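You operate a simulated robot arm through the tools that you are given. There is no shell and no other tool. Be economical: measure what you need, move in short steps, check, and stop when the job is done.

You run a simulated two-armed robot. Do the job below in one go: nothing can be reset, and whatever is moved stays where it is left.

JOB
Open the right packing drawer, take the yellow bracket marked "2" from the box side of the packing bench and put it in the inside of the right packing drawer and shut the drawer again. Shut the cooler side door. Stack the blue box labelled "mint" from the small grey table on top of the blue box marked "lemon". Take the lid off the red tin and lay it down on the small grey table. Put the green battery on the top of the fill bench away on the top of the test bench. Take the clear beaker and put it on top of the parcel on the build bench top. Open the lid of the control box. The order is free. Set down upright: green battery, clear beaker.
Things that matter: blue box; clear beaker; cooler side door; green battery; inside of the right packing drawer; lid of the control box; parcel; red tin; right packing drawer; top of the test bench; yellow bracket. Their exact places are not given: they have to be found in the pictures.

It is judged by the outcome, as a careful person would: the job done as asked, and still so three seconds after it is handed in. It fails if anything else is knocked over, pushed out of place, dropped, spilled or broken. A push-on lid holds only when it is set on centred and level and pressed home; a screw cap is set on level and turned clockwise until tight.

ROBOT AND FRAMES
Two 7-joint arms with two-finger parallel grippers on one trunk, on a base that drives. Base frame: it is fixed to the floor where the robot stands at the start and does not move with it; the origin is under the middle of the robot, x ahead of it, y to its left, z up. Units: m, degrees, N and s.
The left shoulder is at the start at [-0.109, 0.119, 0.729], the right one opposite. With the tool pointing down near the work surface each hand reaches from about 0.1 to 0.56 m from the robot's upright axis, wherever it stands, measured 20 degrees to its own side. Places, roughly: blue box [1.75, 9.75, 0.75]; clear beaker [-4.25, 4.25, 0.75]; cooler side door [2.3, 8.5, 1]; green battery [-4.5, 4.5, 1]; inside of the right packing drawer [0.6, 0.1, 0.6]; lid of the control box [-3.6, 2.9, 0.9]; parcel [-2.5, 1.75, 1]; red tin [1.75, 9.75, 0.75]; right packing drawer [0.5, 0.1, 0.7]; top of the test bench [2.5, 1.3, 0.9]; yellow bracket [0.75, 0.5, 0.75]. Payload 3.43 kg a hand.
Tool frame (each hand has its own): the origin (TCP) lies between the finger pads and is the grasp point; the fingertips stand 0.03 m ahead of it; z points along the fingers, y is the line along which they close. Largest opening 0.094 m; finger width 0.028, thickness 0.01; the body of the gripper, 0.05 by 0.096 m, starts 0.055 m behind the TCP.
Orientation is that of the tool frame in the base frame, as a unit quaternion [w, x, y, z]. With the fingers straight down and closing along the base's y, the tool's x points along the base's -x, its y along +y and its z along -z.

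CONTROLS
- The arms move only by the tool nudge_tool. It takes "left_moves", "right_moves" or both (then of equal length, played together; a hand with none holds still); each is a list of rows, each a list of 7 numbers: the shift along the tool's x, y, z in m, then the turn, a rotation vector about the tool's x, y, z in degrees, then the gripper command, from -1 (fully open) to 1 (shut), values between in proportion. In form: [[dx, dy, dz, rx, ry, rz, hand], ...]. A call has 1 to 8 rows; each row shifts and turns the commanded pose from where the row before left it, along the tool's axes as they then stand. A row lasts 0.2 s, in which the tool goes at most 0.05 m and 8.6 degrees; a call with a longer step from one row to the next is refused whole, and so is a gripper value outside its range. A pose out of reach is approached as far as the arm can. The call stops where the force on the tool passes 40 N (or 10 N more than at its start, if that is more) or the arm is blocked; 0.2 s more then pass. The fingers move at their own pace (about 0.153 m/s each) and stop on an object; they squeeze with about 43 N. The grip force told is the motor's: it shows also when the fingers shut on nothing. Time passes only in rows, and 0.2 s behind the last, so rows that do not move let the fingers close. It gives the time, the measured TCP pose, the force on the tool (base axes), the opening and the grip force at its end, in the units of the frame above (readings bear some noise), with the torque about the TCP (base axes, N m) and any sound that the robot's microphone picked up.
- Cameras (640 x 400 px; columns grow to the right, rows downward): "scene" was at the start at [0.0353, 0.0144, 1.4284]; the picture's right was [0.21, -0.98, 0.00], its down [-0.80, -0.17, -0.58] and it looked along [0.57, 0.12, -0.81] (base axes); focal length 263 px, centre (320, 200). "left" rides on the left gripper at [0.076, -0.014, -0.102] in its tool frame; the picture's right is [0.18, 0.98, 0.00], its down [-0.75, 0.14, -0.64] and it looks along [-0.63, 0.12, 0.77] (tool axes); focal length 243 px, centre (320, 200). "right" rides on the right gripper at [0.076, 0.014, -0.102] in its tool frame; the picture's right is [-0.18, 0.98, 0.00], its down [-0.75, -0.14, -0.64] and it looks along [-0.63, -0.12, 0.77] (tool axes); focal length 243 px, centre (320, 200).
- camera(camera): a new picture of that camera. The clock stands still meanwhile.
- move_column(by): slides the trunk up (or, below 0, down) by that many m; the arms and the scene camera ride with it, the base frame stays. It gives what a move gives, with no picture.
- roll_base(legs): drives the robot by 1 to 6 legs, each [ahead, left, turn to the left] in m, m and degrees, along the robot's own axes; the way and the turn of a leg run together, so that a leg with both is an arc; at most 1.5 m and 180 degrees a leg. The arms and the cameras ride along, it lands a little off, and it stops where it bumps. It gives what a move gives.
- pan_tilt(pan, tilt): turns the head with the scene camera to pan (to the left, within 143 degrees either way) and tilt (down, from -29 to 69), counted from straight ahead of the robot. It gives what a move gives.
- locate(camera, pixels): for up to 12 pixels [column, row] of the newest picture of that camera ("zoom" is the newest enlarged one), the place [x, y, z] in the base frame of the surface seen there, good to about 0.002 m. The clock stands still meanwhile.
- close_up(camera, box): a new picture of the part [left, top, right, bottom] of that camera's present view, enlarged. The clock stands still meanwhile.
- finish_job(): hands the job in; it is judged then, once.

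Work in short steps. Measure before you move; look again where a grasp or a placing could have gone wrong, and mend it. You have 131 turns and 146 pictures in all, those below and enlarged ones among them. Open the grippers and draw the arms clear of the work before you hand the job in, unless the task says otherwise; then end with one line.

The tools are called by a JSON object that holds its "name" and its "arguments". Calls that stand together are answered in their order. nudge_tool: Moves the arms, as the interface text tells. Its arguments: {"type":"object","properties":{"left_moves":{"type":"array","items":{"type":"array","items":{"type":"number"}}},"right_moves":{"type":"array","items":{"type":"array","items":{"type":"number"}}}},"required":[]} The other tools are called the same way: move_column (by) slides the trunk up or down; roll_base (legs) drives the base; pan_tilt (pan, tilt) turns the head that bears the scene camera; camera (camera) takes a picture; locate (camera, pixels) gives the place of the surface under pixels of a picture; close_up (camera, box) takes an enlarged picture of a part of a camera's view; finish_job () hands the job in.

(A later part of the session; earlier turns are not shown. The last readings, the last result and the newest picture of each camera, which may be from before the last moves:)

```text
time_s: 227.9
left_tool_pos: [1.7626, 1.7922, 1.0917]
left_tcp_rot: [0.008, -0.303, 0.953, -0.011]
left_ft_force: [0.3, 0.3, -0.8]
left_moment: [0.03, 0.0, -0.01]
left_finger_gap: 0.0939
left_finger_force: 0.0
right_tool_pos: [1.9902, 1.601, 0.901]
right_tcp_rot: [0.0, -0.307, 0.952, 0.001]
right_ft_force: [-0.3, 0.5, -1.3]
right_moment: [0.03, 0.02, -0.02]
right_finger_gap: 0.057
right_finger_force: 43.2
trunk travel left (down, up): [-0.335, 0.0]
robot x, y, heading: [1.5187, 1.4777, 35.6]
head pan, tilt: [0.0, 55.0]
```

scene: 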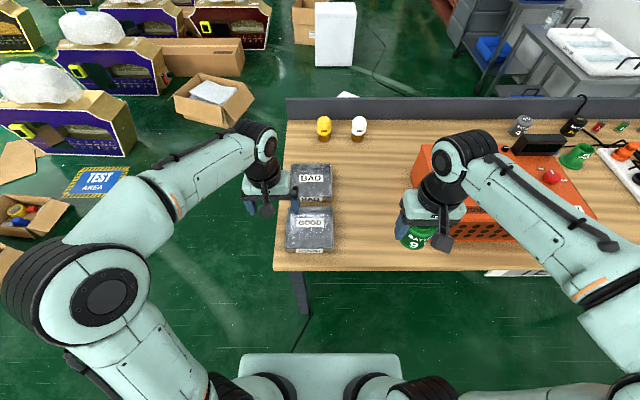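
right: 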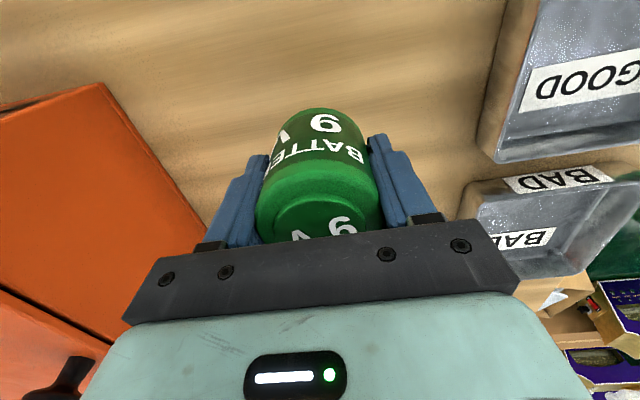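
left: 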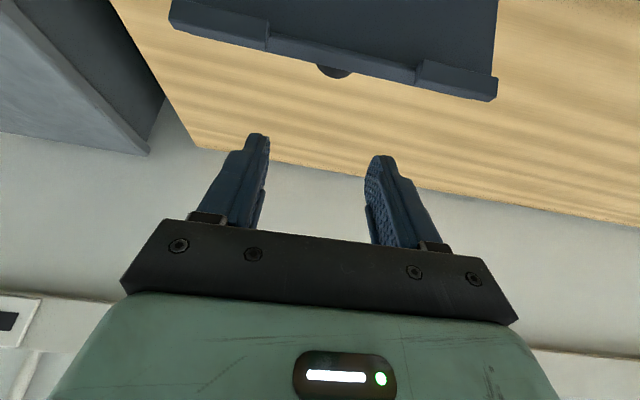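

{"name": "nudge_tool", "arguments": {"right_moves": [[0, 0, 0.001, 0, 0, 0, 1], [0, 0, 0, 0, 0, 0, -0.4], [0, 0, 0, 0, 0, 0, -1], [0, 0, 0, 0, 0, 0, -1], [0, 0, -0.03, 0, 0, 0, -1], [0, 0, -0.045, 0, 0, 0, -1], [0, 0, -0.045, 0, 0, 0, -1], [0.03, 0, 0, 0, 0, 0, -1]]}}

{"name": "camera", "arguments": {"camera": "right"}}

```text
time_s: 229.7
left_tool_pos: [1.7618, 1.7914, 1.092]
left_tcp_rot: [0.009, -0.303, 0.953, -0.009]
left_ft_force: [0.4, -0.3, 0.5]
left_moment: [0.04, 0.0, 0.05]
left_finger_gap: 0.0944
left_finger_force: 0.0
right_tool_pos: [1.9639, 1.5813, 1.0201]
right_tcp_rot: [0.0, -0.307, 0.952, 0.0]
right_ft_force: [0.5, -1.0, 0.2]
right_moment: [0.01, -0.02, 0.0]
right_finger_gap: 0.0941
right_finger_force: 0.0
trunk travel left (down, up): [-0.335, 0.0]
robot x, y, heading: [1.5177, 1.4875, 35.6]
head pan, tilt: [0.0, 55.0]
```

```text
56 pictures are left
```

right: 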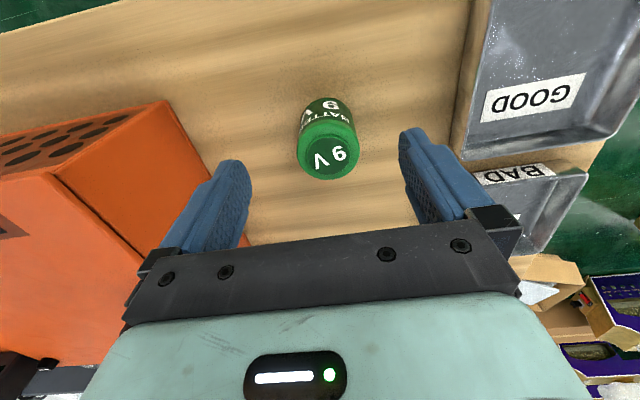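

Battery is upright on the test bench. Now I back off, turn around to the packing bench's box side.

{"name": "roll_base", "arguments": {"legs": [[-0.4, 0, 0], [0, 0, 180], [0.2, 0.26, 0]]}}

{"name": "camera", "arguments": {"camera": "scene"}}

```text
time_s: 242.1
left_tool_pos: [0.9757, 0.6026, 1.0906]
left_tcp_rot: [-0.01, 0.945, 0.327, -0.008]
left_ft_force: [-0.2, -0.2, 0.2]
left_moment: [-0.02, 0.02, -0.03]
left_finger_gap: 0.0939
left_finger_force: 0.1
right_tool_pos: [0.7637, 0.8024, 1.0204]
right_tcp_rot: [0.0, 0.944, 0.329, 0.001]
right_ft_force: [0.1, 1.0, -1.0]
right_moment: [0.0, 0.04, 0.0]
right_finger_gap: 0.0938
right_finger_force: 0.1
trunk travel left (down, up): [-0.335, 0.0]
robot x, y, heading: [1.2055, 0.9224, -141.6]
head pan, tilt: [0.0, 55.0]
```

```text
55 pictures are left
```

scene: 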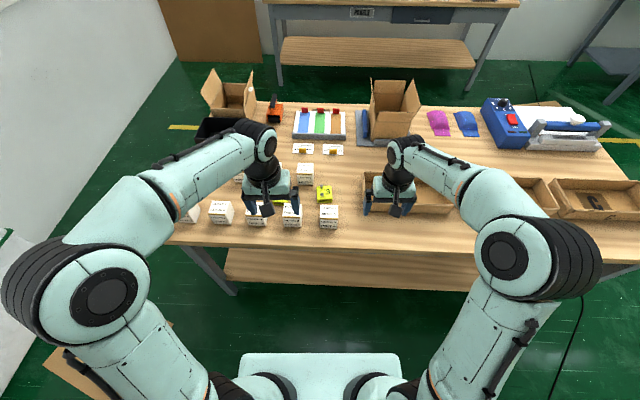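

{"name": "roll_base", "arguments": {"legs": [[0.08, 0, -2.4]]}}

{"name": "camera", "arguments": {"camera": "left"}}

{"name": "close_up", "arguments": {"camera": "scene", "box": [170, 150, 370, 275]}}

```text
time_s: 243.2
left_tool_pos: [0.9012, 0.5654, 1.0905]
left_tcp_rot: [-0.01, 0.952, 0.307, -0.008]
left_ft_force: [0.0, -0.2, 0.0]
left_moment: [-0.01, -0.02, 0.03]
left_finger_gap: 0.0942
left_finger_force: 0.1
right_tool_pos: [0.6976, 0.7722, 1.0203]
right_tcp_rot: [0.0, 0.951, 0.31, 0.001]
right_ft_force: [-0.4, -0.1, -0.3]
right_moment: [0.01, 0.03, 0.0]
right_finger_gap: 0.094
right_finger_force: 0.0
trunk travel left (down, up): [-0.335, 0.0]
robot x, y, heading: [1.1361, 0.8765, -143.8]
head pan, tilt: [0.0, 55.0]
```

```text
54 pictures are left
```

left: 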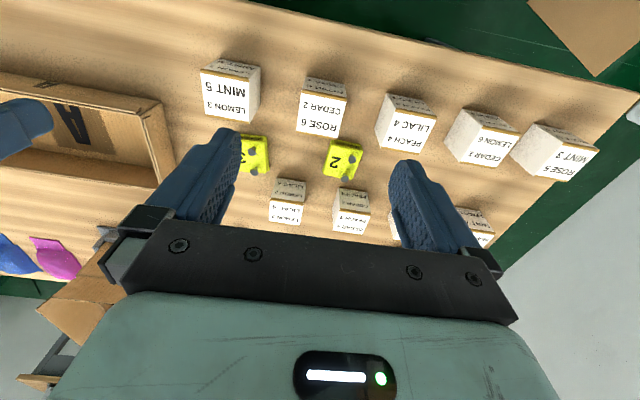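

```text
3.20 times, centred on (270, 212) of scene
```

zoom: 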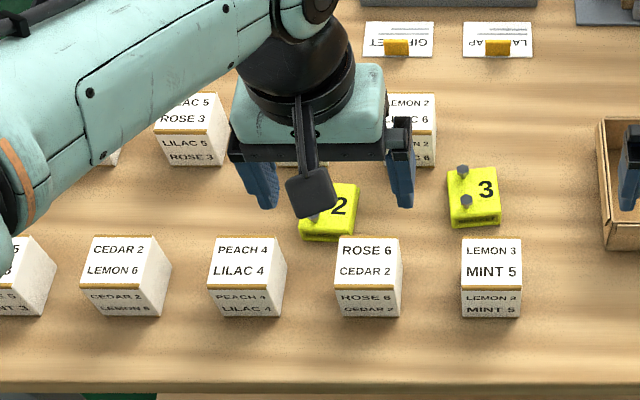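

{"name": "close_up", "arguments": {"camera": "left", "box": [280, 60, 440, 160]}}

{"name": "close_up", "arguments": {"camera": "left", "box": [290, 125, 390, 187]}}

{"name": "locate", "arguments": {"camera": "zoom", "pixels": [[260, 110], [450, 140], [430, 320], [225, 290], [330, 230], [275, 100], [380, 300], [300, 180], [380, 160], [300, 330], [460, 150]]}}

```text
4.00 times, centred on (360, 110) of left
```

zoom: 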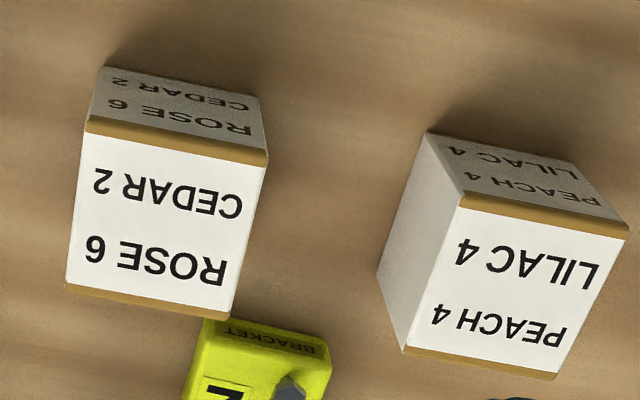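

```text
6.40 times, centred on (340, 156) of left
```

zoom: 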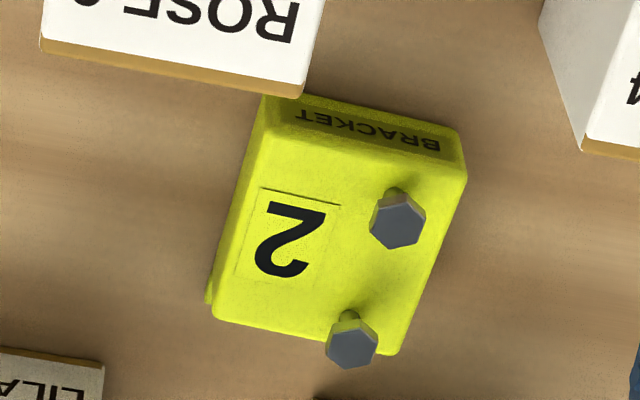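

```text
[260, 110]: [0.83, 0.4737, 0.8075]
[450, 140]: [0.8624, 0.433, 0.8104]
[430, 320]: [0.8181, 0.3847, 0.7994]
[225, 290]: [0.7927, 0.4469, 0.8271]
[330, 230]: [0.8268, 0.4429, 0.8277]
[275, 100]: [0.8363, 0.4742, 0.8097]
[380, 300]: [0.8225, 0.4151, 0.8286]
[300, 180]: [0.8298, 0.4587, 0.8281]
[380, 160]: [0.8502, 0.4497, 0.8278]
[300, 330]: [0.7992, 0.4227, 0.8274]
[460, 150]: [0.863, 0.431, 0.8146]
```

Bracket 2: centre ≈(0.825,0.437), 0.053 wide along t, top z 0.828. I check the neighbours' clearance.

{"name": "camera", "arguments": {"camera": "left"}}

{"name": "locate", "arguments": {"camera": "left", "pixels": [[280, 180], [303, 183], [276, 198], [300, 205], [340, 192], [366, 198], [335, 210], [365, 215], [297, 130], [335, 137], [252, 140], [262, 155]]}}

```text
50 pictures are left
```

left: 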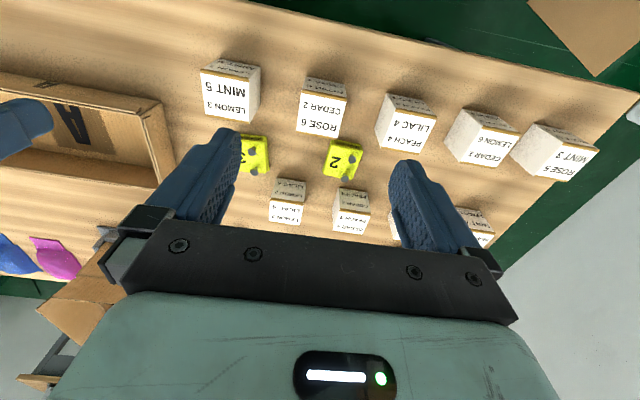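

```text
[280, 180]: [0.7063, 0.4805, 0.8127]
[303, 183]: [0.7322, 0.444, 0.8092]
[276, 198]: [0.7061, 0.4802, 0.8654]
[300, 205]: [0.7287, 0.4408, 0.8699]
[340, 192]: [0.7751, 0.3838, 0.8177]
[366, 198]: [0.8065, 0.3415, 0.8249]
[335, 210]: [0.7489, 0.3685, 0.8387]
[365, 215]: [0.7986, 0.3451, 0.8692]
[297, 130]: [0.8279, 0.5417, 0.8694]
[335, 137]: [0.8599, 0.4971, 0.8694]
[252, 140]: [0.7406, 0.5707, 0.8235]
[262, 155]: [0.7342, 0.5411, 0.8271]
```

Clearance is fine (boxes at n≤0.853 and ≥0.985; fingers at 0.91–0.94). I move over the bracket and partially down.

{"name": "nudge_tool", "arguments": {"left_moves": [[-0.0344, 0.0146, 0, 0, 0, 0, -1], [-0.0344, 0.0146, 0, 0, 0, 0, -1], [-0.0343, 0.0146, 0, 0, 0, 0, -1], [-0.0343, 0.0145, 0, 0, 0, 0, -1], [0, 0, 0.045, 0, 0, 0, -1], [0, 0, 0.045, 0, 0, 0, -1], [0, 0, 0.045, 0, 0, 0, -1], [0, 0, 0.03, 0, 0, 0, -1]]}}

{"name": "camera", "arguments": {"camera": "left"}}

```text
time_s: 245.0
left_tool_pos: [0.8213, 0.439, 0.9245]
left_tcp_rot: [-0.011, 0.952, 0.307, -0.01]
left_ft_force: [0.1, -0.5, -0.2]
left_moment: [-0.01, -0.05, -0.01]
left_finger_gap: 0.094
left_finger_force: 0.0
right_tool_pos: [0.6971, 0.7728, 1.0201]
right_tcp_rot: [-0.001, 0.951, 0.31, 0.0]
right_ft_force: [-0.6, 0.2, 0.5]
right_moment: [0.04, 0.0, -0.02]
right_finger_gap: 0.0941
right_finger_force: 0.1
trunk travel left (down, up): [-0.335, 0.0]
robot x, y, heading: [1.1422, 0.8775, -143.7]
head pan, tilt: [0.0, 55.0]
```

```text
49 pictures are left
```

left: 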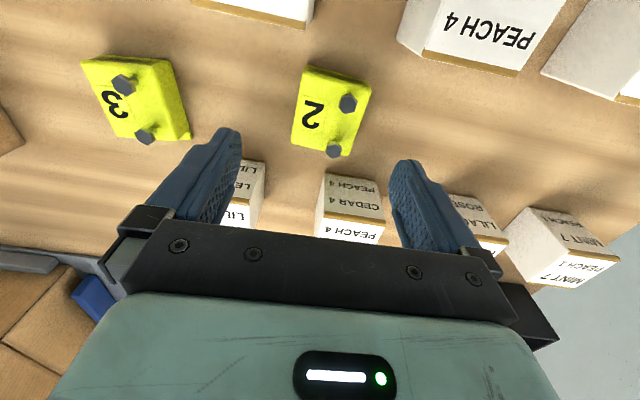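

{"name": "nudge_tool", "arguments": {"left_moves": [[-0.001, 0.003, 0.03, 0, 0, 0, -1], [0, 0, 0.03, 0, 0, 0, -1], [0, 0, 0.029, 0, 0, 0, -1], [0, 0, 0, 0, 0, 0, 1], [0, 0, 0, 0, 0, 0, 1], [0, 0, 0, 0, 0, 0, 1]]}}

{"name": "camera", "arguments": {"camera": "left"}}

```text
time_s: 246.4
left_tool_pos: [0.8196, 0.4377, 0.8362]
left_tcp_rot: [-0.011, 0.952, 0.307, -0.007]
left_ft_force: [0.2, -0.2, -0.5]
left_moment: [-0.05, 0.03, -0.02]
left_finger_gap: 0.0557
left_finger_force: 42.7
right_tool_pos: [0.6955, 0.7729, 1.021]
right_tcp_rot: [-0.001, 0.951, 0.31, 0.0]
right_ft_force: [0.2, -0.4, -0.8]
right_moment: [0.01, 0.04, -0.01]
right_finger_gap: 0.0941
right_finger_force: 0.0
trunk travel left (down, up): [-0.335, 0.0]
robot x, y, heading: [1.14, 0.8727, -143.5]
head pan, tilt: [0.0, 55.0]
```

```text
48 pictures are left
```

left: 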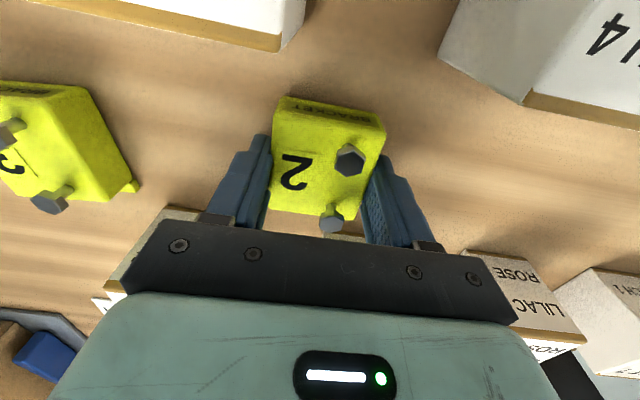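

Bracket gripped (0.056). I lift it high and drive around the bench's left end to the drawer side.

{"name": "nudge_tool", "arguments": {"left_moves": [[0, 0, -0.04, 0, 0, 0, 1], [0, 0, -0.04, 0, 0, 0, 1], [0, 0, -0.04, 0, 0, 0, 1], [0, 0, -0.04, 0, 0, 0, 1], [0.03, 0, -0.02, 0, 0, 0, 1]], "right_moves": [[0.03, 0, 0, 0, 0, 0, -1], [0.03, 0, 0, 0, 0, 0, -1], [0.03, 0, 0, 0, 0, 0, -1], [0.03, 0, 0, 0, 0, 0, -1], [0.03, 0, 0, 0, 0, 0, -1]]}}

{"name": "roll_base", "arguments": {"legs": [[-0.12, 0, 0], [0, -1.4, 0], [0.5, -0.5, 0], [1.4, 0, 0], [0, 0, 180]]}}

{"name": "camera", "arguments": {"camera": "scene"}}

```text
time_s: 247.6
left_tool_pos: [0.8496, 0.4547, 1.0168]
left_tcp_rot: [-0.011, 0.952, 0.307, -0.008]
left_ft_force: [0.0, 1.1, -3.3]
left_moment: [-0.03, 0.02, -0.01]
left_finger_gap: 0.0557
left_finger_force: 42.5
right_tool_pos: [0.819, 0.8603, 1.0221]
right_tcp_rot: [0.0, 0.951, 0.31, -0.001]
right_ft_force: [-0.2, -0.1, 0.4]
right_moment: [-0.01, 0.02, 0.0]
right_finger_gap: 0.0941
right_finger_force: 0.0
trunk travel left (down, up): [-0.335, 0.0]
robot x, y, heading: [1.1409, 0.8792, -143.9]
head pan, tilt: [0.0, 55.0]
```

```text
time_s: 279.3
left_tool_pos: [-1.1331, 1.8218, 1.0153]
left_tcp_rot: [0.008, -0.326, 0.945, -0.011]
left_ft_force: [0.9, 0.0, -2.6]
left_moment: [0.01, 0.01, -0.05]
left_finger_gap: 0.0553
left_finger_force: 43.0
right_tool_pos: [-1.0863, 1.417, 1.0208]
right_tcp_rot: [-0.001, -0.33, 0.944, 0.0]
right_ft_force: [0.5, -0.7, -0.5]
right_moment: [-0.02, -0.05, -0.01]
right_finger_gap: 0.0941
right_finger_force: 0.1
trunk travel left (down, up): [-0.335, 0.0]
robot x, y, heading: [-1.4052, 1.3858, 38.6]
head pan, tilt: [0.0, 55.0]
```

```text
47 pictures are left
```

scene: 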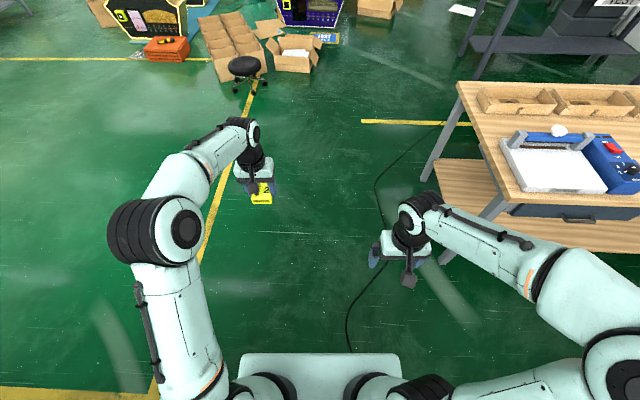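

Robot is in front of the bench, 2.6° off. I straighten, slide right to the drawer, and lower the trunk 0.2 m.

{"name": "roll_base", "arguments": {"legs": [[0, 0, -2.6], [0, -1.0, 0], [0.0, -1.01, 0]]}}

{"name": "move_column", "arguments": {"by": -0.2}}

{"name": "camera", "arguments": {"camera": "scene"}}

```text
time_s: 297.6
left_tool_pos: [0.0597, 0.1826, 1.0161]
left_tcp_rot: [0.008, -0.315, 0.949, -0.011]
left_ft_force: [0.3, -0.7, -3.5]
left_moment: [-0.03, 0.03, 0.01]
left_finger_gap: 0.0557
left_finger_force: 43.7
right_tool_pos: [0.0983, -0.2245, 1.0218]
right_tcp_rot: [0.0, -0.318, 0.948, 0.0]
right_ft_force: [-0.4, -0.2, -0.5]
right_moment: [0.03, -0.01, 0.05]
right_finger_gap: 0.0942
right_finger_force: 0.1
trunk travel left (down, up): [-0.335, 0.0]
robot x, y, heading: [-0.2266, -0.2429, 37.2]
head pan, tilt: [0.0, 55.0]
```

```text
time_s: 299.8
left_tool_pos: [0.0598, 0.1825, 0.8172]
left_tcp_rot: [0.008, -0.316, 0.949, -0.01]
left_ft_force: [-0.1, 0.5, -3.1]
left_moment: [0.0, 0.02, -0.01]
left_finger_gap: 0.0555
left_finger_force: 42.9
right_tool_pos: [0.0969, -0.2252, 0.8219]
right_tcp_rot: [0.0, -0.318, 0.948, 0.001]
right_ft_force: [0.2, 1.0, -0.6]
right_moment: [-0.01, 0.01, -0.02]
right_finger_gap: 0.094
right_finger_force: 0.0
trunk travel left (down, up): [-0.135, 0.2]
robot x, y, heading: [-0.2266, -0.2464, 37.4]
head pan, tilt: [0.0, 55.0]
```

```text
46 pictures are left
```

scene: 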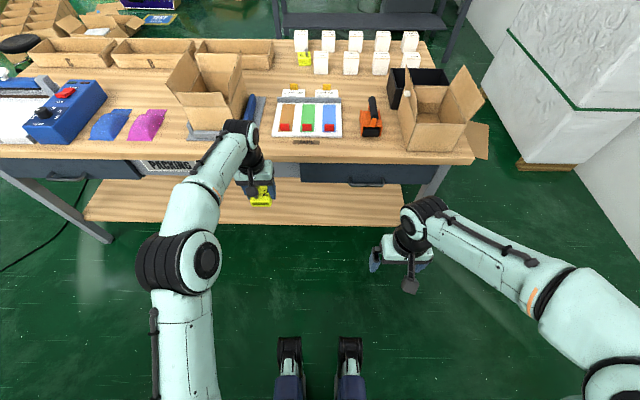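

I measure the handle afresh before orienting the right hand.

{"name": "roll_base", "arguments": {"legs": [[0, 0, -1.4]]}}

{"name": "close_up", "arguments": {"camera": "scene", "box": [300, 140, 460, 240]}}

{"name": "locate", "arguments": {"camera": "zoom", "pixels": [[185, 180], [225, 180], [265, 180], [305, 180], [225, 170], [100, 165], [400, 165], [225, 100]]}}

```text
time_s: 300.6
left_tool_pos: [0.0694, 0.175, 0.8157]
left_tcp_rot: [0.008, -0.304, 0.953, -0.01]
left_ft_force: [0.8, 0.7, -3.2]
left_moment: [0.02, 0.03, 0.0]
left_finger_gap: 0.0555
left_finger_force: 43.1
right_tool_pos: [0.098, -0.232, 0.8212]
right_tcp_rot: [-0.001, -0.306, 0.952, 0.0]
right_ft_force: [0.5, 0.5, 0.1]
right_moment: [0.01, 0.0, 0.01]
right_finger_gap: 0.094
right_finger_force: 0.0
trunk travel left (down, up): [-0.135, 0.2]
robot x, y, heading: [-0.2249, -0.2433, 35.6]
head pan, tilt: [0.0, 55.0]
```

```text
4.00 times, centred on (380, 190) of scene
```

zoom: 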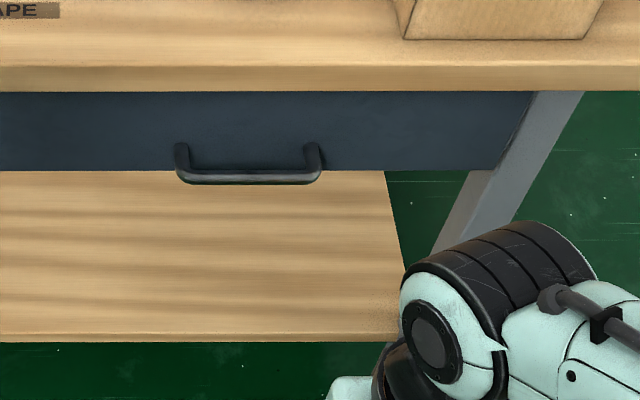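

```text
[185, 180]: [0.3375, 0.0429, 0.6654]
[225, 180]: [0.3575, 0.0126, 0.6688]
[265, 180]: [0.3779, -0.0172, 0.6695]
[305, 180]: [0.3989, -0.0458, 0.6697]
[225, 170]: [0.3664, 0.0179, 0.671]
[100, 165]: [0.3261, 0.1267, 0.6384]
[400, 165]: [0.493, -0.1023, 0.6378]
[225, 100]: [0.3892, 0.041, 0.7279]
```

Handle bar: n≈0.302, t≈-0.218, z≈0.666. I rotate the right hand to point 30° below horizontal forward, closing vertically.

{"name": "nudge_tool", "arguments": {"right_moves": [[0, 0, 0, -3.6, -3.6, 6.23, 0.1], [0, 0, 0, -3.6, -3.6, 6.23, 0.1], [0, 0, 0, -3.6, -3.6, 6.23, 0.1], [0, 0, 0, -3.6, -3.6, 6.23, 0.1], [0, 0, 0, -3.6, -3.6, 6.23, 0.1], [0, 0, 0, -3.6, -3.6, 6.23, 0.1], [0, 0, 0, -3.6, -3.6, 6.23, 0.1], [0, 0, 0, -3.6, -3.6, 6.23, 0.1]]}}

{"name": "nudge_tool", "arguments": {"right_moves": [[0, 0, 0, -3.6, -3.6, 6.23, 0.1], [0, 0, 0, -3.6, -3.6, 6.23, 0.1], [0, 0, 0, -3.6, -3.6, 6.23, 0.1], [0, 0, 0, -3.6, -3.6, 6.23, 0.1], [0, 0, 0, -3.6, -3.6, 6.23, 0.1]]}}

{"name": "camera", "arguments": {"camera": "right"}}

```text
time_s: 302.4
left_tool_pos: [0.0702, 0.175, 0.8165]
left_tcp_rot: [0.008, -0.303, 0.953, -0.01]
left_ft_force: [-0.1, -0.8, -3.4]
left_moment: [0.02, 0.03, -0.02]
left_finger_gap: 0.0556
left_finger_force: 42.9
right_tool_pos: [0.0985, -0.2317, 0.8226]
right_tcp_rot: [0.154, 0.133, 0.932, 0.301]
right_ft_force: [0.7, -0.4, 0.1]
right_moment: [-0.02, 0.0, -0.01]
right_finger_gap: 0.0424
right_finger_force: 0.0
trunk travel left (down, up): [-0.135, 0.2]
robot x, y, heading: [-0.2277, -0.2448, 35.7]
head pan, tilt: [0.0, 55.0]
```

```text
time_s: 303.6
left_tool_pos: [0.0696, 0.1757, 0.8157]
left_tcp_rot: [0.008, -0.304, 0.953, -0.01]
left_ft_force: [-0.6, -0.7, -3.4]
left_moment: [-0.02, 0.01, 0.01]
left_finger_gap: 0.0555
left_finger_force: 43.1
right_tool_pos: [0.1494, -0.2053, 0.8491]
right_tcp_rot: [0.228, 0.396, 0.77, 0.445]
right_ft_force: [0.8, 0.2, 0.4]
right_moment: [0.02, -0.02, 0.01]
right_finger_gap: 0.0423
right_finger_force: 0.0
right hand out of reach, approached as far as the arm can: row 1, 2, 3, 4, 5
trunk travel left (down, up): [-0.135, 0.2]
robot x, y, heading: [-0.2266, -0.2437, 35.8]
head pan, tilt: [0.0, 55.0]
```

```text
44 pictures are left
```

right: 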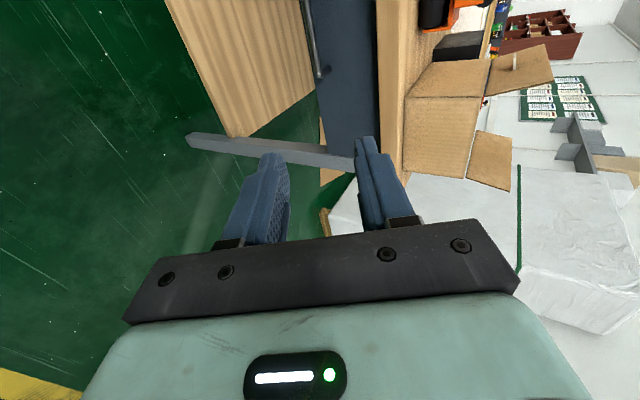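

Orientation is right (fingers forward/down 30°, closing vertically). I advance to a pre-grasp in front of the handle.

{"name": "nudge_tool", "arguments": {"right_moves": [[0.006, -0.0012, 0.0469, 0, 0, 0, 0.1], [0.006, -0.0012, 0.0469, 0, 0, 0, 0.1], [0.006, -0.0012, 0.0469, 0, 0, 0, 0.1], [0.006, -0.0012, 0.0469, 0, 0, 0, 0.1], [0.006, -0.0012, 0.0469, 0, 0, 0, 0.1], [0.006, -0.0012, 0.0469, 0, 0, 0, 0.1]]}}

{"name": "camera", "arguments": {"camera": "right"}}

{"name": "close_up", "arguments": {"camera": "scene", "box": [300, 130, 460, 230]}}

```text
time_s: 305.0
left_tool_pos: [0.07, 0.176, 0.8155]
left_tcp_rot: [0.008, -0.305, 0.952, -0.011]
left_ft_force: [0.4, 0.4, -2.9]
left_moment: [0.03, 0.03, 0.0]
left_finger_gap: 0.0555
left_finger_force: 42.9
right_tool_pos: [0.3252, -0.0365, 0.7027]
right_tcp_rot: [0.228, 0.395, 0.771, 0.445]
right_ft_force: [-0.1, 0.8, -0.3]
right_moment: [0.02, -0.02, -0.05]
right_finger_gap: 0.042
right_finger_force: 0.1
trunk travel left (down, up): [-0.135, 0.2]
robot x, y, heading: [-0.2269, -0.2465, 35.9]
head pan, tilt: [0.0, 55.0]
```

```text
43 pictures are left
```

right: 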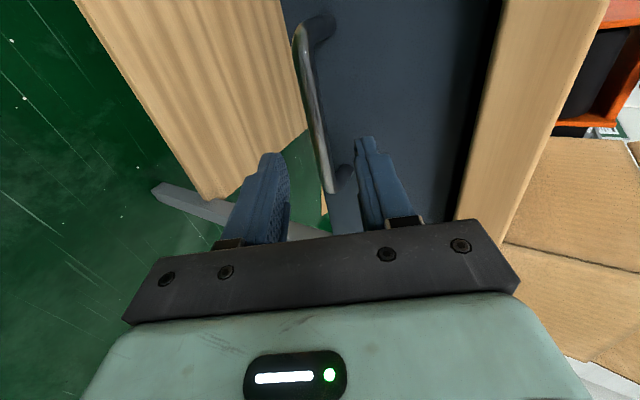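

```text
4.00 times, centred on (380, 180) of scene
```

zoom: 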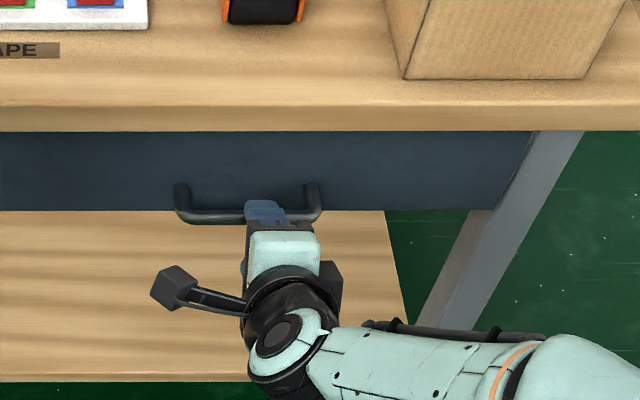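

Handle bar is centred between the fingers. I advance 0.058 m and close.

{"name": "nudge_tool", "arguments": {"right_moves": [[0, -0.0008, 0.03, 0, 0, 0, 0.1], [0, -0.0008, 0.028, 0, 0, 0, 0.1], [0, 0, 0, 0, 0, 0, 1], [0, 0, 0, 0, 0, 0, 1], [0, 0, 0, 0, 0, 0, 1]]}}

{"name": "camera", "arguments": {"camera": "right"}}

```text
time_s: 306.2
left_tool_pos: [0.0703, 0.1761, 0.818]
left_tcp_rot: [0.007, -0.304, 0.953, -0.011]
left_ft_force: [0.2, -0.7, -2.4]
left_moment: [-0.01, 0.01, 0.0]
left_finger_gap: 0.0557
left_finger_force: 42.6
right_tool_pos: [0.3631, -0.0062, 0.6733]
right_tcp_rot: [0.229, 0.394, 0.77, 0.447]
right_ft_force: [1.0, 3.0, 7.6]
right_moment: [-0.41, -0.52, 0.64]
right_finger_gap: 0.0136
right_finger_force: 45.2
trunk travel left (down, up): [-0.135, 0.2]
robot x, y, heading: [-0.2266, -0.2521, 35.8]
head pan, tilt: [0.0, 55.0]
```

```text
41 pictures are left
```

right: 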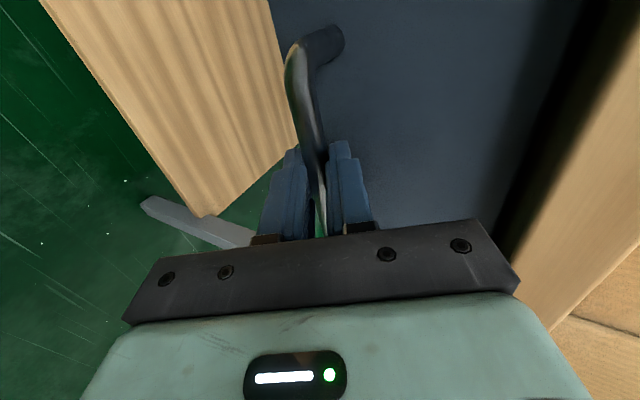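

Handle is gripped. I pull straight out 0.15 m.

{"name": "nudge_tool", "arguments": {"right_moves": [[0, -0.01, -0.0173, 0, 0, 0, 1], [0, -0.015, -0.026, 0, 0, 0, 1], [0, -0.015, -0.026, 0, 0, 0, 1], [0, -0.015, -0.026, 0, 0, 0, 1], [0, -0.015, -0.026, 0, 0, 0, 1]]}}

{"name": "camera", "arguments": {"camera": "scene"}}

```text
time_s: 307.4
left_tool_pos: [0.0692, 0.1742, 0.8176]
left_tcp_rot: [0.008, -0.304, 0.953, -0.01]
left_ft_force: [-0.4, 0.6, -2.9]
left_moment: [0.0, 0.0, -0.02]
left_finger_gap: 0.0555
left_finger_force: 43.3
right_tool_pos: [0.2484, -0.0899, 0.6726]
right_tcp_rot: [0.228, 0.395, 0.77, 0.446]
right_ft_force: [-2.1, 0.4, 10.6]
right_moment: [-0.36, -0.34, 0.98]
right_finger_gap: 0.0134
right_finger_force: 45.2
trunk travel left (down, up): [-0.135, 0.2]
robot x, y, heading: [-0.2278, -0.2454, 35.7]
head pan, tilt: [0.0, 55.0]
```

```text
40 pictures are left
```

scene: 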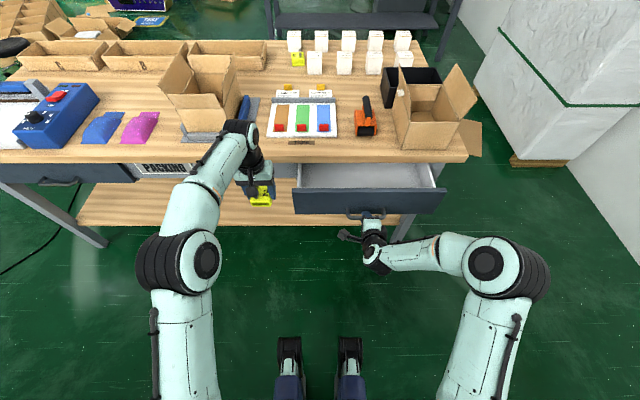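

Drawer is opening (0.14 m). I pull 0.07 m more.

{"name": "nudge_tool", "arguments": {"right_moves": [[0, -0.0125, -0.0216, 0, 0, 0, 1], [0, -0.0125, -0.0216, 0, 0, 0, 1], [0, -0.01, -0.0173, 0, 0, 0, 1]]}}

{"name": "camera", "arguments": {"camera": "scene"}}

{"name": "locate", "arguments": {"camera": "scene", "pixels": [[310, 200], [360, 200], [340, 175], [310, 175], [290, 190], [300, 215], [360, 190], [400, 190]]}}

```text
time_s: 308.2
left_tool_pos: [0.0698, 0.1743, 0.8174]
left_tcp_rot: [0.008, -0.304, 0.953, -0.011]
left_ft_force: [-0.2, -0.2, -3.3]
left_moment: [0.0, -0.02, 0.01]
left_finger_gap: 0.0554
left_finger_force: 42.6
right_tool_pos: [0.192, -0.1307, 0.6724]
right_tcp_rot: [0.23, 0.395, 0.769, 0.447]
right_ft_force: [1.9, -3.5, 18.7]
right_moment: [-0.01, -0.26, 1.64]
right_finger_gap: 0.0139
right_finger_force: 45.1
trunk travel left (down, up): [-0.135, 0.2]
robot x, y, heading: [-0.2278, -0.2463, 35.9]
head pan, tilt: [0.0, 55.0]
```

```text
39 pictures are left
```

scene: 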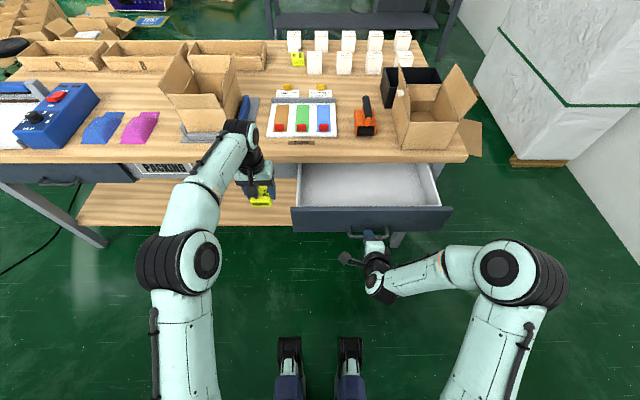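

```text
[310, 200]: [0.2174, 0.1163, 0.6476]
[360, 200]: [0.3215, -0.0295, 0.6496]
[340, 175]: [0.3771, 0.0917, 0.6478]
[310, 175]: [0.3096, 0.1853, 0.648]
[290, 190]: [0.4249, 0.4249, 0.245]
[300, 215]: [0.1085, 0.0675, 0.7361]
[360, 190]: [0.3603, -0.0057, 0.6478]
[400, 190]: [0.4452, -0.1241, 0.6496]
```

Drawer is open ~0.2 m (floor z 0.648, front wall top 0.736). I bring the bracket over the drawer's left part with the left hand and lower it partly.

{"name": "nudge_tool", "arguments": {"left_moves": [[-0.0132, -0.038, 0, 0, 0, 0, 1], [-0.0132, -0.038, 0, 0, 0, 0, 1], [-0.0132, -0.038, 0, 0, 0, 0, 1], [-0.0132, -0.038, 0, 0, 0, 0, 1], [-0.0132, -0.038, 0, 0, 0, 0, 1], [0, 0, 0.03, 0, 0, 0, 1], [0, 0, 0.03, 0, 0, 0, 1]]}}

{"name": "camera", "arguments": {"camera": "left"}}

{"name": "camera", "arguments": {"camera": "scene"}}

```text
time_s: 309.8
left_tool_pos: [0.1894, 0.0481, 0.7611]
left_tcp_rot: [0.011, -0.305, 0.952, -0.01]
left_ft_force: [-9.6, -5.8, 33.6]
left_moment: [0.41, 1.3, 0.25]
left_finger_gap: 0.0561
left_finger_force: 43.2
left hand out of reach, approached as far as the arm can: row 3, 4, 5, 6, 7
right_tool_pos: [0.1917, -0.1316, 0.6716]
right_tcp_rot: [0.229, 0.395, 0.769, 0.446]
right_ft_force: [12.0, 4.8, 10.1]
right_moment: [-0.53, -0.75, 0.37]
right_finger_gap: 0.0137
right_finger_force: 44.9
trunk travel left (down, up): [-0.135, 0.2]
robot x, y, heading: [-0.2288, -0.244, 36.1]
head pan, tilt: [0.0, 55.0]
```

```text
38 pictures are left
```

left: 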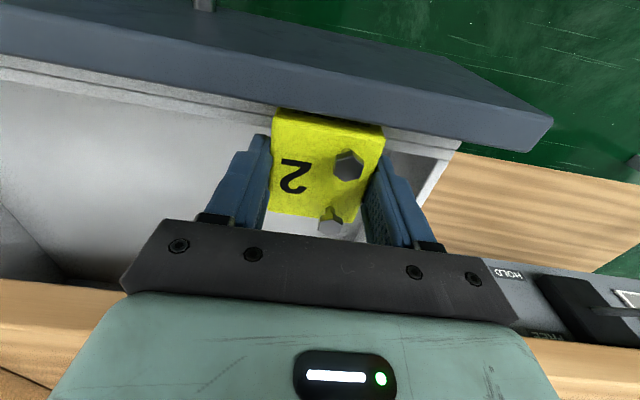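

```text
37 pictures are left
```

scene: 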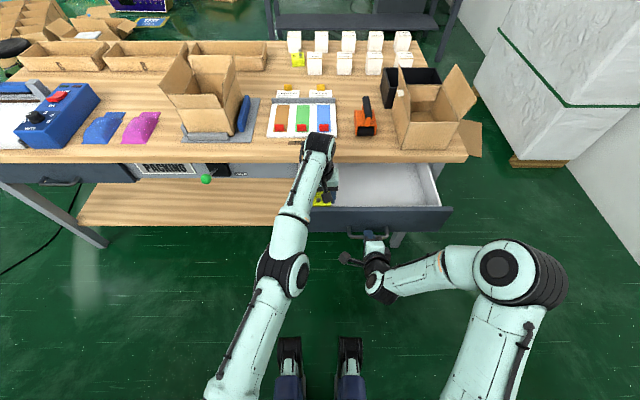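

The bracket touched the drawer's front lip since the left arm ran out of reach. I raise it, release the handle and back the right hand off.

{"name": "nudge_tool", "arguments": {"left_moves": [[0, 0, -0.02, 0, 0, 0, 1], [0, 0, -0.02, 0, 0, 0, 1], [0, 0, -0.02, 0, 0, 0, 1], [0, 0, 0, 0, 0, 0, 1], [0, 0, 0, 0, 0, 0, 1]], "right_moves": [[0, 0, 0, 0, 0, 0, 0.1], [0, 0, 0, 0, 0, 0, 0.1], [0, 0, -0.025, 0, 0, 0, 0.1], [0, 0, -0.025, 0, 0, 0, 0.1], [0, 0, -0.02, 0, 0, 0, 0.1]]}}

{"name": "camera", "arguments": {"camera": "left"}}

```text
time_s: 311.0
left_tool_pos: [0.1822, 0.0476, 0.8105]
left_tcp_rot: [0.008, -0.304, 0.953, -0.011]
left_ft_force: [0.4, 0.3, -2.7]
left_moment: [-0.01, 0.0, -0.01]
left_finger_gap: 0.0557
left_finger_force: 43.2
left hand out of reach, approached as far as the arm can: row 2, 3
right_tool_pos: [0.1423, -0.1646, 0.7055]
right_tcp_rot: [0.228, 0.395, 0.77, 0.445]
right_ft_force: [-0.2, 0.6, -0.2]
right_moment: [0.01, -0.01, -0.01]
right_finger_gap: 0.0422
right_finger_force: 0.1
trunk travel left (down, up): [-0.135, 0.2]
robot x, y, heading: [-0.2253, -0.2468, 35.7]
head pan, tilt: [0.0, 55.0]
```

```text
36 pictures are left
```

left: 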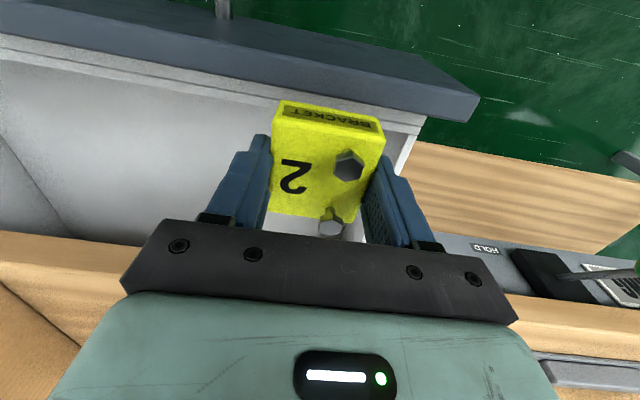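

{"name": "nudge_tool", "arguments": {"right_moves": [[0, 0.039, -0.0225, 0, 0, 0, 0.1], [0, 0.039, -0.0225, 0, 0, 0, 0.1]]}}

{"name": "roll_base", "arguments": {"legs": [[0.055, -0.09, 0]]}}

{"name": "camera", "arguments": {"camera": "left"}}

{"name": "camera", "arguments": {"camera": "scene"}}

```text
time_s: 311.6
left_tool_pos: [0.1815, 0.0475, 0.8107]
left_tcp_rot: [0.008, -0.304, 0.953, -0.011]
left_ft_force: [-0.7, 0.7, -2.0]
left_moment: [0.0, -0.02, -0.02]
left_finger_gap: 0.0555
left_finger_force: 43.3
right_tool_pos: [0.1426, -0.1635, 0.7971]
right_tcp_rot: [0.228, 0.396, 0.77, 0.445]
right_ft_force: [-0.9, -0.4, 0.7]
right_moment: [0.01, -0.02, -0.01]
right_finger_gap: 0.0423
right_finger_force: 0.0
trunk travel left (down, up): [-0.135, 0.2]
robot x, y, heading: [-0.2268, -0.2455, 35.8]
head pan, tilt: [0.0, 55.0]
```

```text
time_s: 313.0
left_tool_pos: [0.2773, 0.0088, 0.81]
left_tcp_rot: [0.008, -0.305, 0.952, -0.01]
left_ft_force: [0.0, 1.1, -3.2]
left_moment: [0.0, 0.0, -0.01]
left_finger_gap: 0.0554
left_finger_force: 43.5
right_tool_pos: [0.2378, -0.2013, 0.7965]
right_tcp_rot: [0.227, 0.396, 0.77, 0.445]
right_ft_force: [0.7, -0.4, 0.7]
right_moment: [0.01, 0.01, 0.0]
right_finger_gap: 0.0424
right_finger_force: 0.0
trunk travel left (down, up): [-0.135, 0.2]
robot x, y, heading: [-0.1325, -0.2842, 35.9]
head pan, tilt: [0.0, 55.0]
```

```text
35 pictures are left
```

left: 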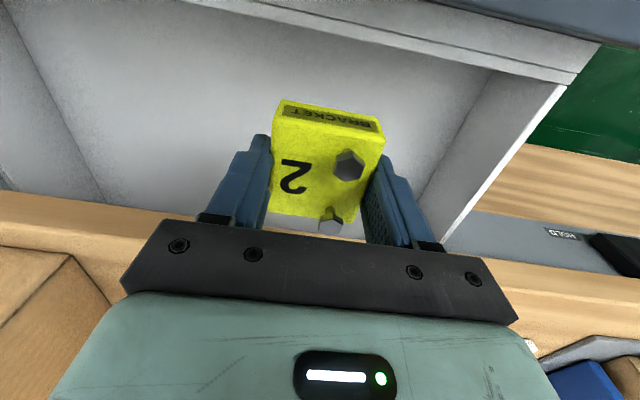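

```text
34 pictures are left
```

scene: 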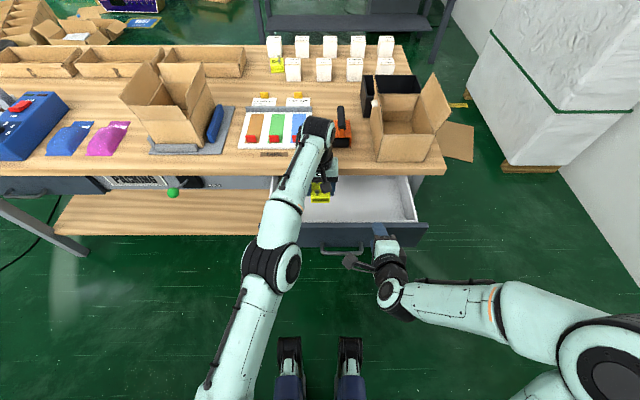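

The bracket is now over the drawer's inside. I lower it to the floor of the drawer.

{"name": "nudge_tool", "arguments": {"left_moves": [[0, 0, 0.04, 0, 0, 0, 1], [0, 0, 0.04, 0, 0, 0, 1], [0, 0, 0.035, 0, 0, 0, 1], [0, 0, 0.004, 0, 0, 0, 1], [0, 0, 0.003, 0, 0, 0, 1]]}}

{"name": "camera", "arguments": {"camera": "left"}}

```text
time_s: 314.2
left_tool_pos: [0.2793, 0.0082, 0.6882]
left_tcp_rot: [0.008, -0.305, 0.952, -0.01]
left_ft_force: [-0.5, 0.2, -2.4]
left_moment: [0.0, -0.01, 0.02]
left_finger_gap: 0.0556
left_finger_force: 42.7
right_tool_pos: [0.2376, -0.2021, 0.7975]
right_tcp_rot: [0.228, 0.395, 0.771, 0.444]
right_ft_force: [-0.5, 0.6, -0.4]
right_moment: [0.02, 0.04, 0.0]
right_finger_gap: 0.0422
right_finger_force: 0.1
trunk travel left (down, up): [-0.135, 0.2]
robot x, y, heading: [-0.1343, -0.2822, 36.1]
head pan, tilt: [0.0, 55.0]
```

```text
33 pictures are left
```

left: 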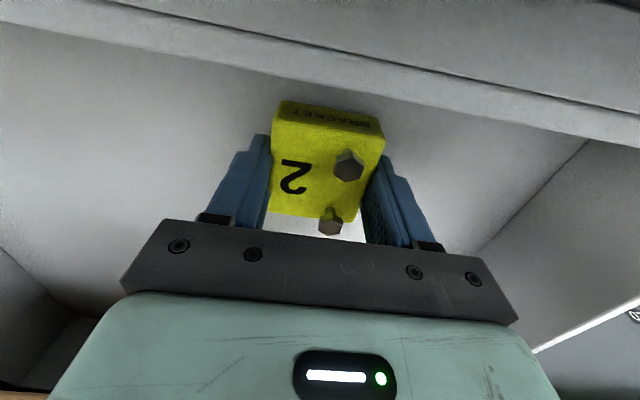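

{"name": "nudge_tool", "arguments": {"left_moves": [[0, 0, 0.002, 0, 0, 0, 1], [0, 0, 0.002, 0, 0, 0, 1], [0, 0, 0, 0, 0, 0, -0.4], [0, 0, 0, 0, 0, 0, -0.6], [0, 0, -0.04, 0, 0, 0, -0.6], [0, 0, -0.045, 0, 0, 0, -0.6], [0, 0, -0.045, 0, 0, 0, -0.6], [0.045, 0, 0, 0, 0, 0, -0.6]]}}

{"name": "camera", "arguments": {"camera": "scene"}}

```text
time_s: 316.0
left_tool_pos: [0.2415, -0.016, 0.8144]
left_tcp_rot: [0.01, -0.305, 0.952, -0.01]
left_ft_force: [-1.2, 0.6, 1.0]
left_moment: [-0.03, 0.02, -0.01]
left_finger_gap: 0.0752
left_finger_force: 0.2
right_tool_pos: [0.2378, -0.2024, 0.7973]
right_tcp_rot: [0.228, 0.395, 0.77, 0.446]
right_ft_force: [0.3, 0.1, -0.5]
right_moment: [0.01, -0.03, 0.0]
right_finger_gap: 0.0425
right_finger_force: 0.2
trunk travel left (down, up): [-0.135, 0.2]
robot x, y, heading: [-0.1329, -0.2848, 35.9]
head pan, tilt: [0.0, 55.0]
```

```text
32 pictures are left
```

scene: 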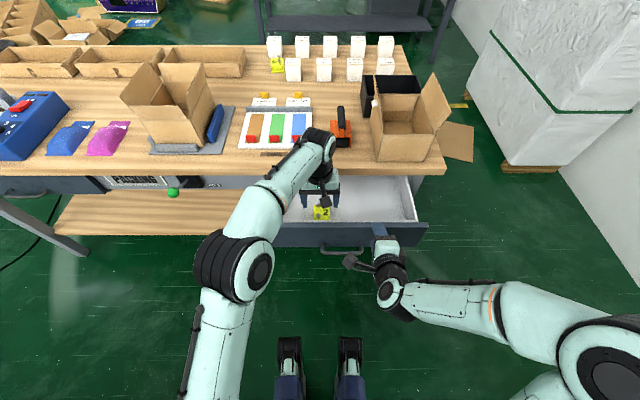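

Bracket sits in the drawer. I clear the left hand to the side and use the closed right hand to push the drawer front above the handle.

{"name": "nudge_tool", "arguments": {"left_moves": [[0.02, 0.04, -0.01, 0, 0, 0, -1], [0.02, 0.04, -0.01, 0, 0, 0, -1], [0.02, 0.04, -0.01, 0, 0, 0, -1], [0.02, 0.04, -0.01, 0, 0, 0, -1], [0, 0, 0, 0, 0, 0, -1], [0, 0, 0, 0, 0, 0, -1], [0, 0, 0, 0, 0, 0, -1], [0, 0, 0, 0, 0, 0, -1]], "right_moves": [[0, -0.0238, 0.0057, 0, 0, 0, 1], [0, -0.0238, 0.0057, 0, 0, 0, 1], [0.0425, 0, 0, 0, 0, 0, 1], [0.0425, 0, 0, 0, 0, 0, 1], [0, -0.02, 0.0115, 0, 0, 0, 1], [0, 0.0125, 0.0216, 0, 0, 0, 1], [0, 0.0125, 0.0216, 0, 0, 0, 1], [0, 0.0125, 0.0216, 0, 0, 0, 1]]}}

{"name": "camera", "arguments": {"camera": "scene"}}

```text
time_s: 317.8
left_tool_pos: [0.0838, 0.0681, 0.8473]
left_tcp_rot: [0.008, -0.304, 0.953, -0.01]
left_ft_force: [-1.1, -0.8, 0.7]
left_moment: [0.01, -0.01, -0.02]
left_finger_gap: 0.0941
left_finger_force: 0.1
right_tool_pos: [0.245, -0.0889, 0.7281]
right_tcp_rot: [0.228, 0.395, 0.771, 0.445]
right_ft_force: [0.3, 0.1, -0.3]
right_moment: [0.01, -0.03, 0.0]
right_finger_gap: 0.0002
right_finger_force: 32.9
right hand out of reach, approached as far as the arm can: row 1, 2
trunk travel left (down, up): [-0.135, 0.2]
robot x, y, heading: [-0.1344, -0.2799, 35.8]
head pan, tilt: [0.0, 55.0]
```

```text
31 pictures are left
```

scene: 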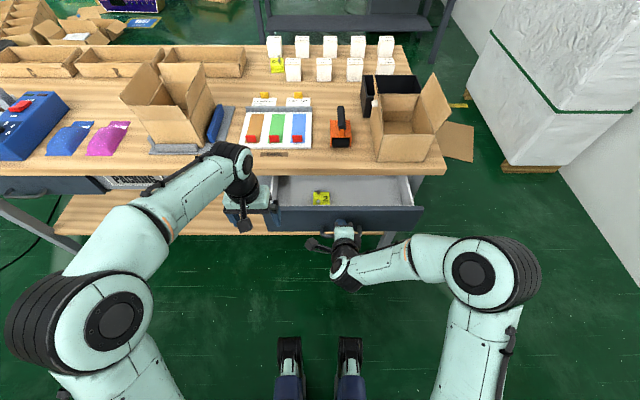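

Drawer is sliding in freely. I keep pushing until it is shut.

{"name": "nudge_tool", "arguments": {"right_moves": [[0, 0.0125, 0.0216, 0, 0, 0, 1], [0, 0.0125, 0.0216, 0, 0, 0, 1], [0, 0.0125, 0.0216, 0, 0, 0, 1], [0, 0.0125, 0.0216, 0, 0, 0, 1], [0, 0.0125, 0.0216, 0, 0, 0, 1], [0, 0.0125, 0.0216, 0, 0, 0, 1], [0, 0.01, 0.0173, 0, 0, 0, 1]]}}

{"name": "camera", "arguments": {"camera": "scene"}}

```text
time_s: 319.4
left_tool_pos: [0.0825, 0.0665, 0.8481]
left_tcp_rot: [0.008, -0.304, 0.953, -0.011]
left_ft_force: [-0.5, 0.2, 0.6]
left_moment: [0.02, 0.0, 0.01]
left_finger_gap: 0.0938
left_finger_force: 0.0
right_tool_pos: [0.3786, 0.0041, 0.7273]
right_tcp_rot: [0.227, 0.396, 0.771, 0.444]
right_ft_force: [-12.5, -13.0, 7.2]
right_moment: [0.04, -0.09, 0.01]
right_finger_gap: 0.0
right_finger_force: 32.9
trunk travel left (down, up): [-0.135, 0.2]
robot x, y, heading: [-0.1308, -0.2857, 36.0]
head pan, tilt: [0.0, 55.0]
stopped in row 7 (right hand): the force on the tool passed its limit at 66 N (the readings are from after the stop); the commanded pose is now the measured one
```

```text
30 pictures are left
```

scene: 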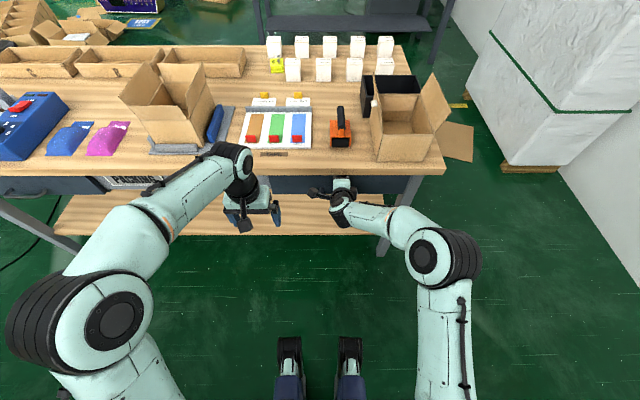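

Drawer is shut. I retract the right hand, back off, and drive in stages toward the cooler/grey table area, looking on the way.

{"name": "nudge_tool", "arguments": {"right_moves": [[0, -0.015, -0.026, 0, 0, 0, 1], [0, -0.015, -0.026, 0, 0, 0, 1], [0, -0.015, -0.026, 0, 0, 0, 1], [0, -0.015, -0.026, 0, 0, 0, 1]]}}

{"name": "roll_base", "arguments": {"legs": [[-0.12, 0, 0], [0, 1.05, 0], [0, 1.05, 0], [0.785, 1.025, 0], [0.785, 1.025, 0]]}}

{"name": "pan_tilt", "arguments": {"pan": 20, "tilt": 18}}

{"name": "camera", "arguments": {"camera": "scene"}}

```text
time_s: 320.4
left_tool_pos: [0.0839, 0.0682, 0.8475]
left_tcp_rot: [0.008, -0.305, 0.952, -0.011]
left_ft_force: [0.3, 0.0, -0.1]
left_moment: [0.01, -0.01, 0.02]
left_finger_gap: 0.0941
left_finger_force: 0.0
right_tool_pos: [0.2798, -0.0648, 0.7291]
right_tcp_rot: [0.226, 0.396, 0.771, 0.444]
right_ft_force: [0.3, -0.1, 0.2]
right_moment: [0.0, 0.04, -0.01]
right_finger_gap: 0.0
right_finger_force: 33.2
trunk travel left (down, up): [-0.135, 0.2]
robot x, y, heading: [-0.1333, -0.2839, 35.9]
head pan, tilt: [0.0, 55.0]
```

```text
time_s: 357.9
left_tool_pos: [-1.1083, 4.307, 0.8472]
left_tcp_rot: [0.008, -0.302, 0.953, -0.011]
left_ft_force: [0.5, -0.9, 0.5]
left_moment: [-0.03, -0.03, -0.04]
left_finger_gap: 0.0941
left_finger_force: 0.0
right_tool_pos: [-0.9115, 4.1735, 0.7284]
right_tcp_rot: [0.228, 0.398, 0.77, 0.443]
right_ft_force: [-0.1, -0.6, 0.4]
right_moment: [0.0, -0.01, 0.02]
right_finger_gap: 0.0001
right_finger_force: 32.7
trunk travel left (down, up): [-0.135, 0.2]
robot x, y, heading: [-1.3244, 3.9532, 35.6]
head pan, tilt: [0.0, 55.0]
```

```text
time_s: 359.0
left_tool_pos: [-1.1091, 4.3064, 0.8482]
left_tcp_rot: [0.008, -0.301, 0.954, -0.01]
left_ft_force: [0.2, -0.5, 0.8]
left_moment: [0.0, -0.05, -0.01]
left_finger_gap: 0.0941
left_finger_force: 0.1
right_tool_pos: [-0.9105, 4.1749, 0.7285]
right_tcp_rot: [0.228, 0.399, 0.77, 0.444]
right_ft_force: [0.8, -0.6, 0.0]
right_moment: [-0.01, 0.0, -0.02]
right_finger_gap: 0.0
right_finger_force: 32.8
trunk travel left (down, up): [-0.135, 0.2]
robot x, y, heading: [-1.3232, 3.9597, 35.6]
head pan, tilt: [20.0, 18.0]
```

```text
29 pictures are left
```

scene: 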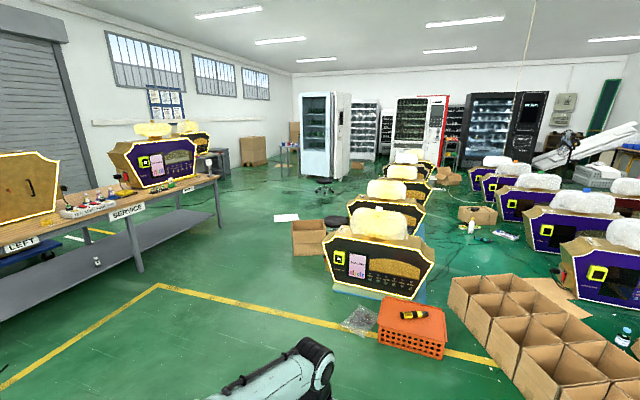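

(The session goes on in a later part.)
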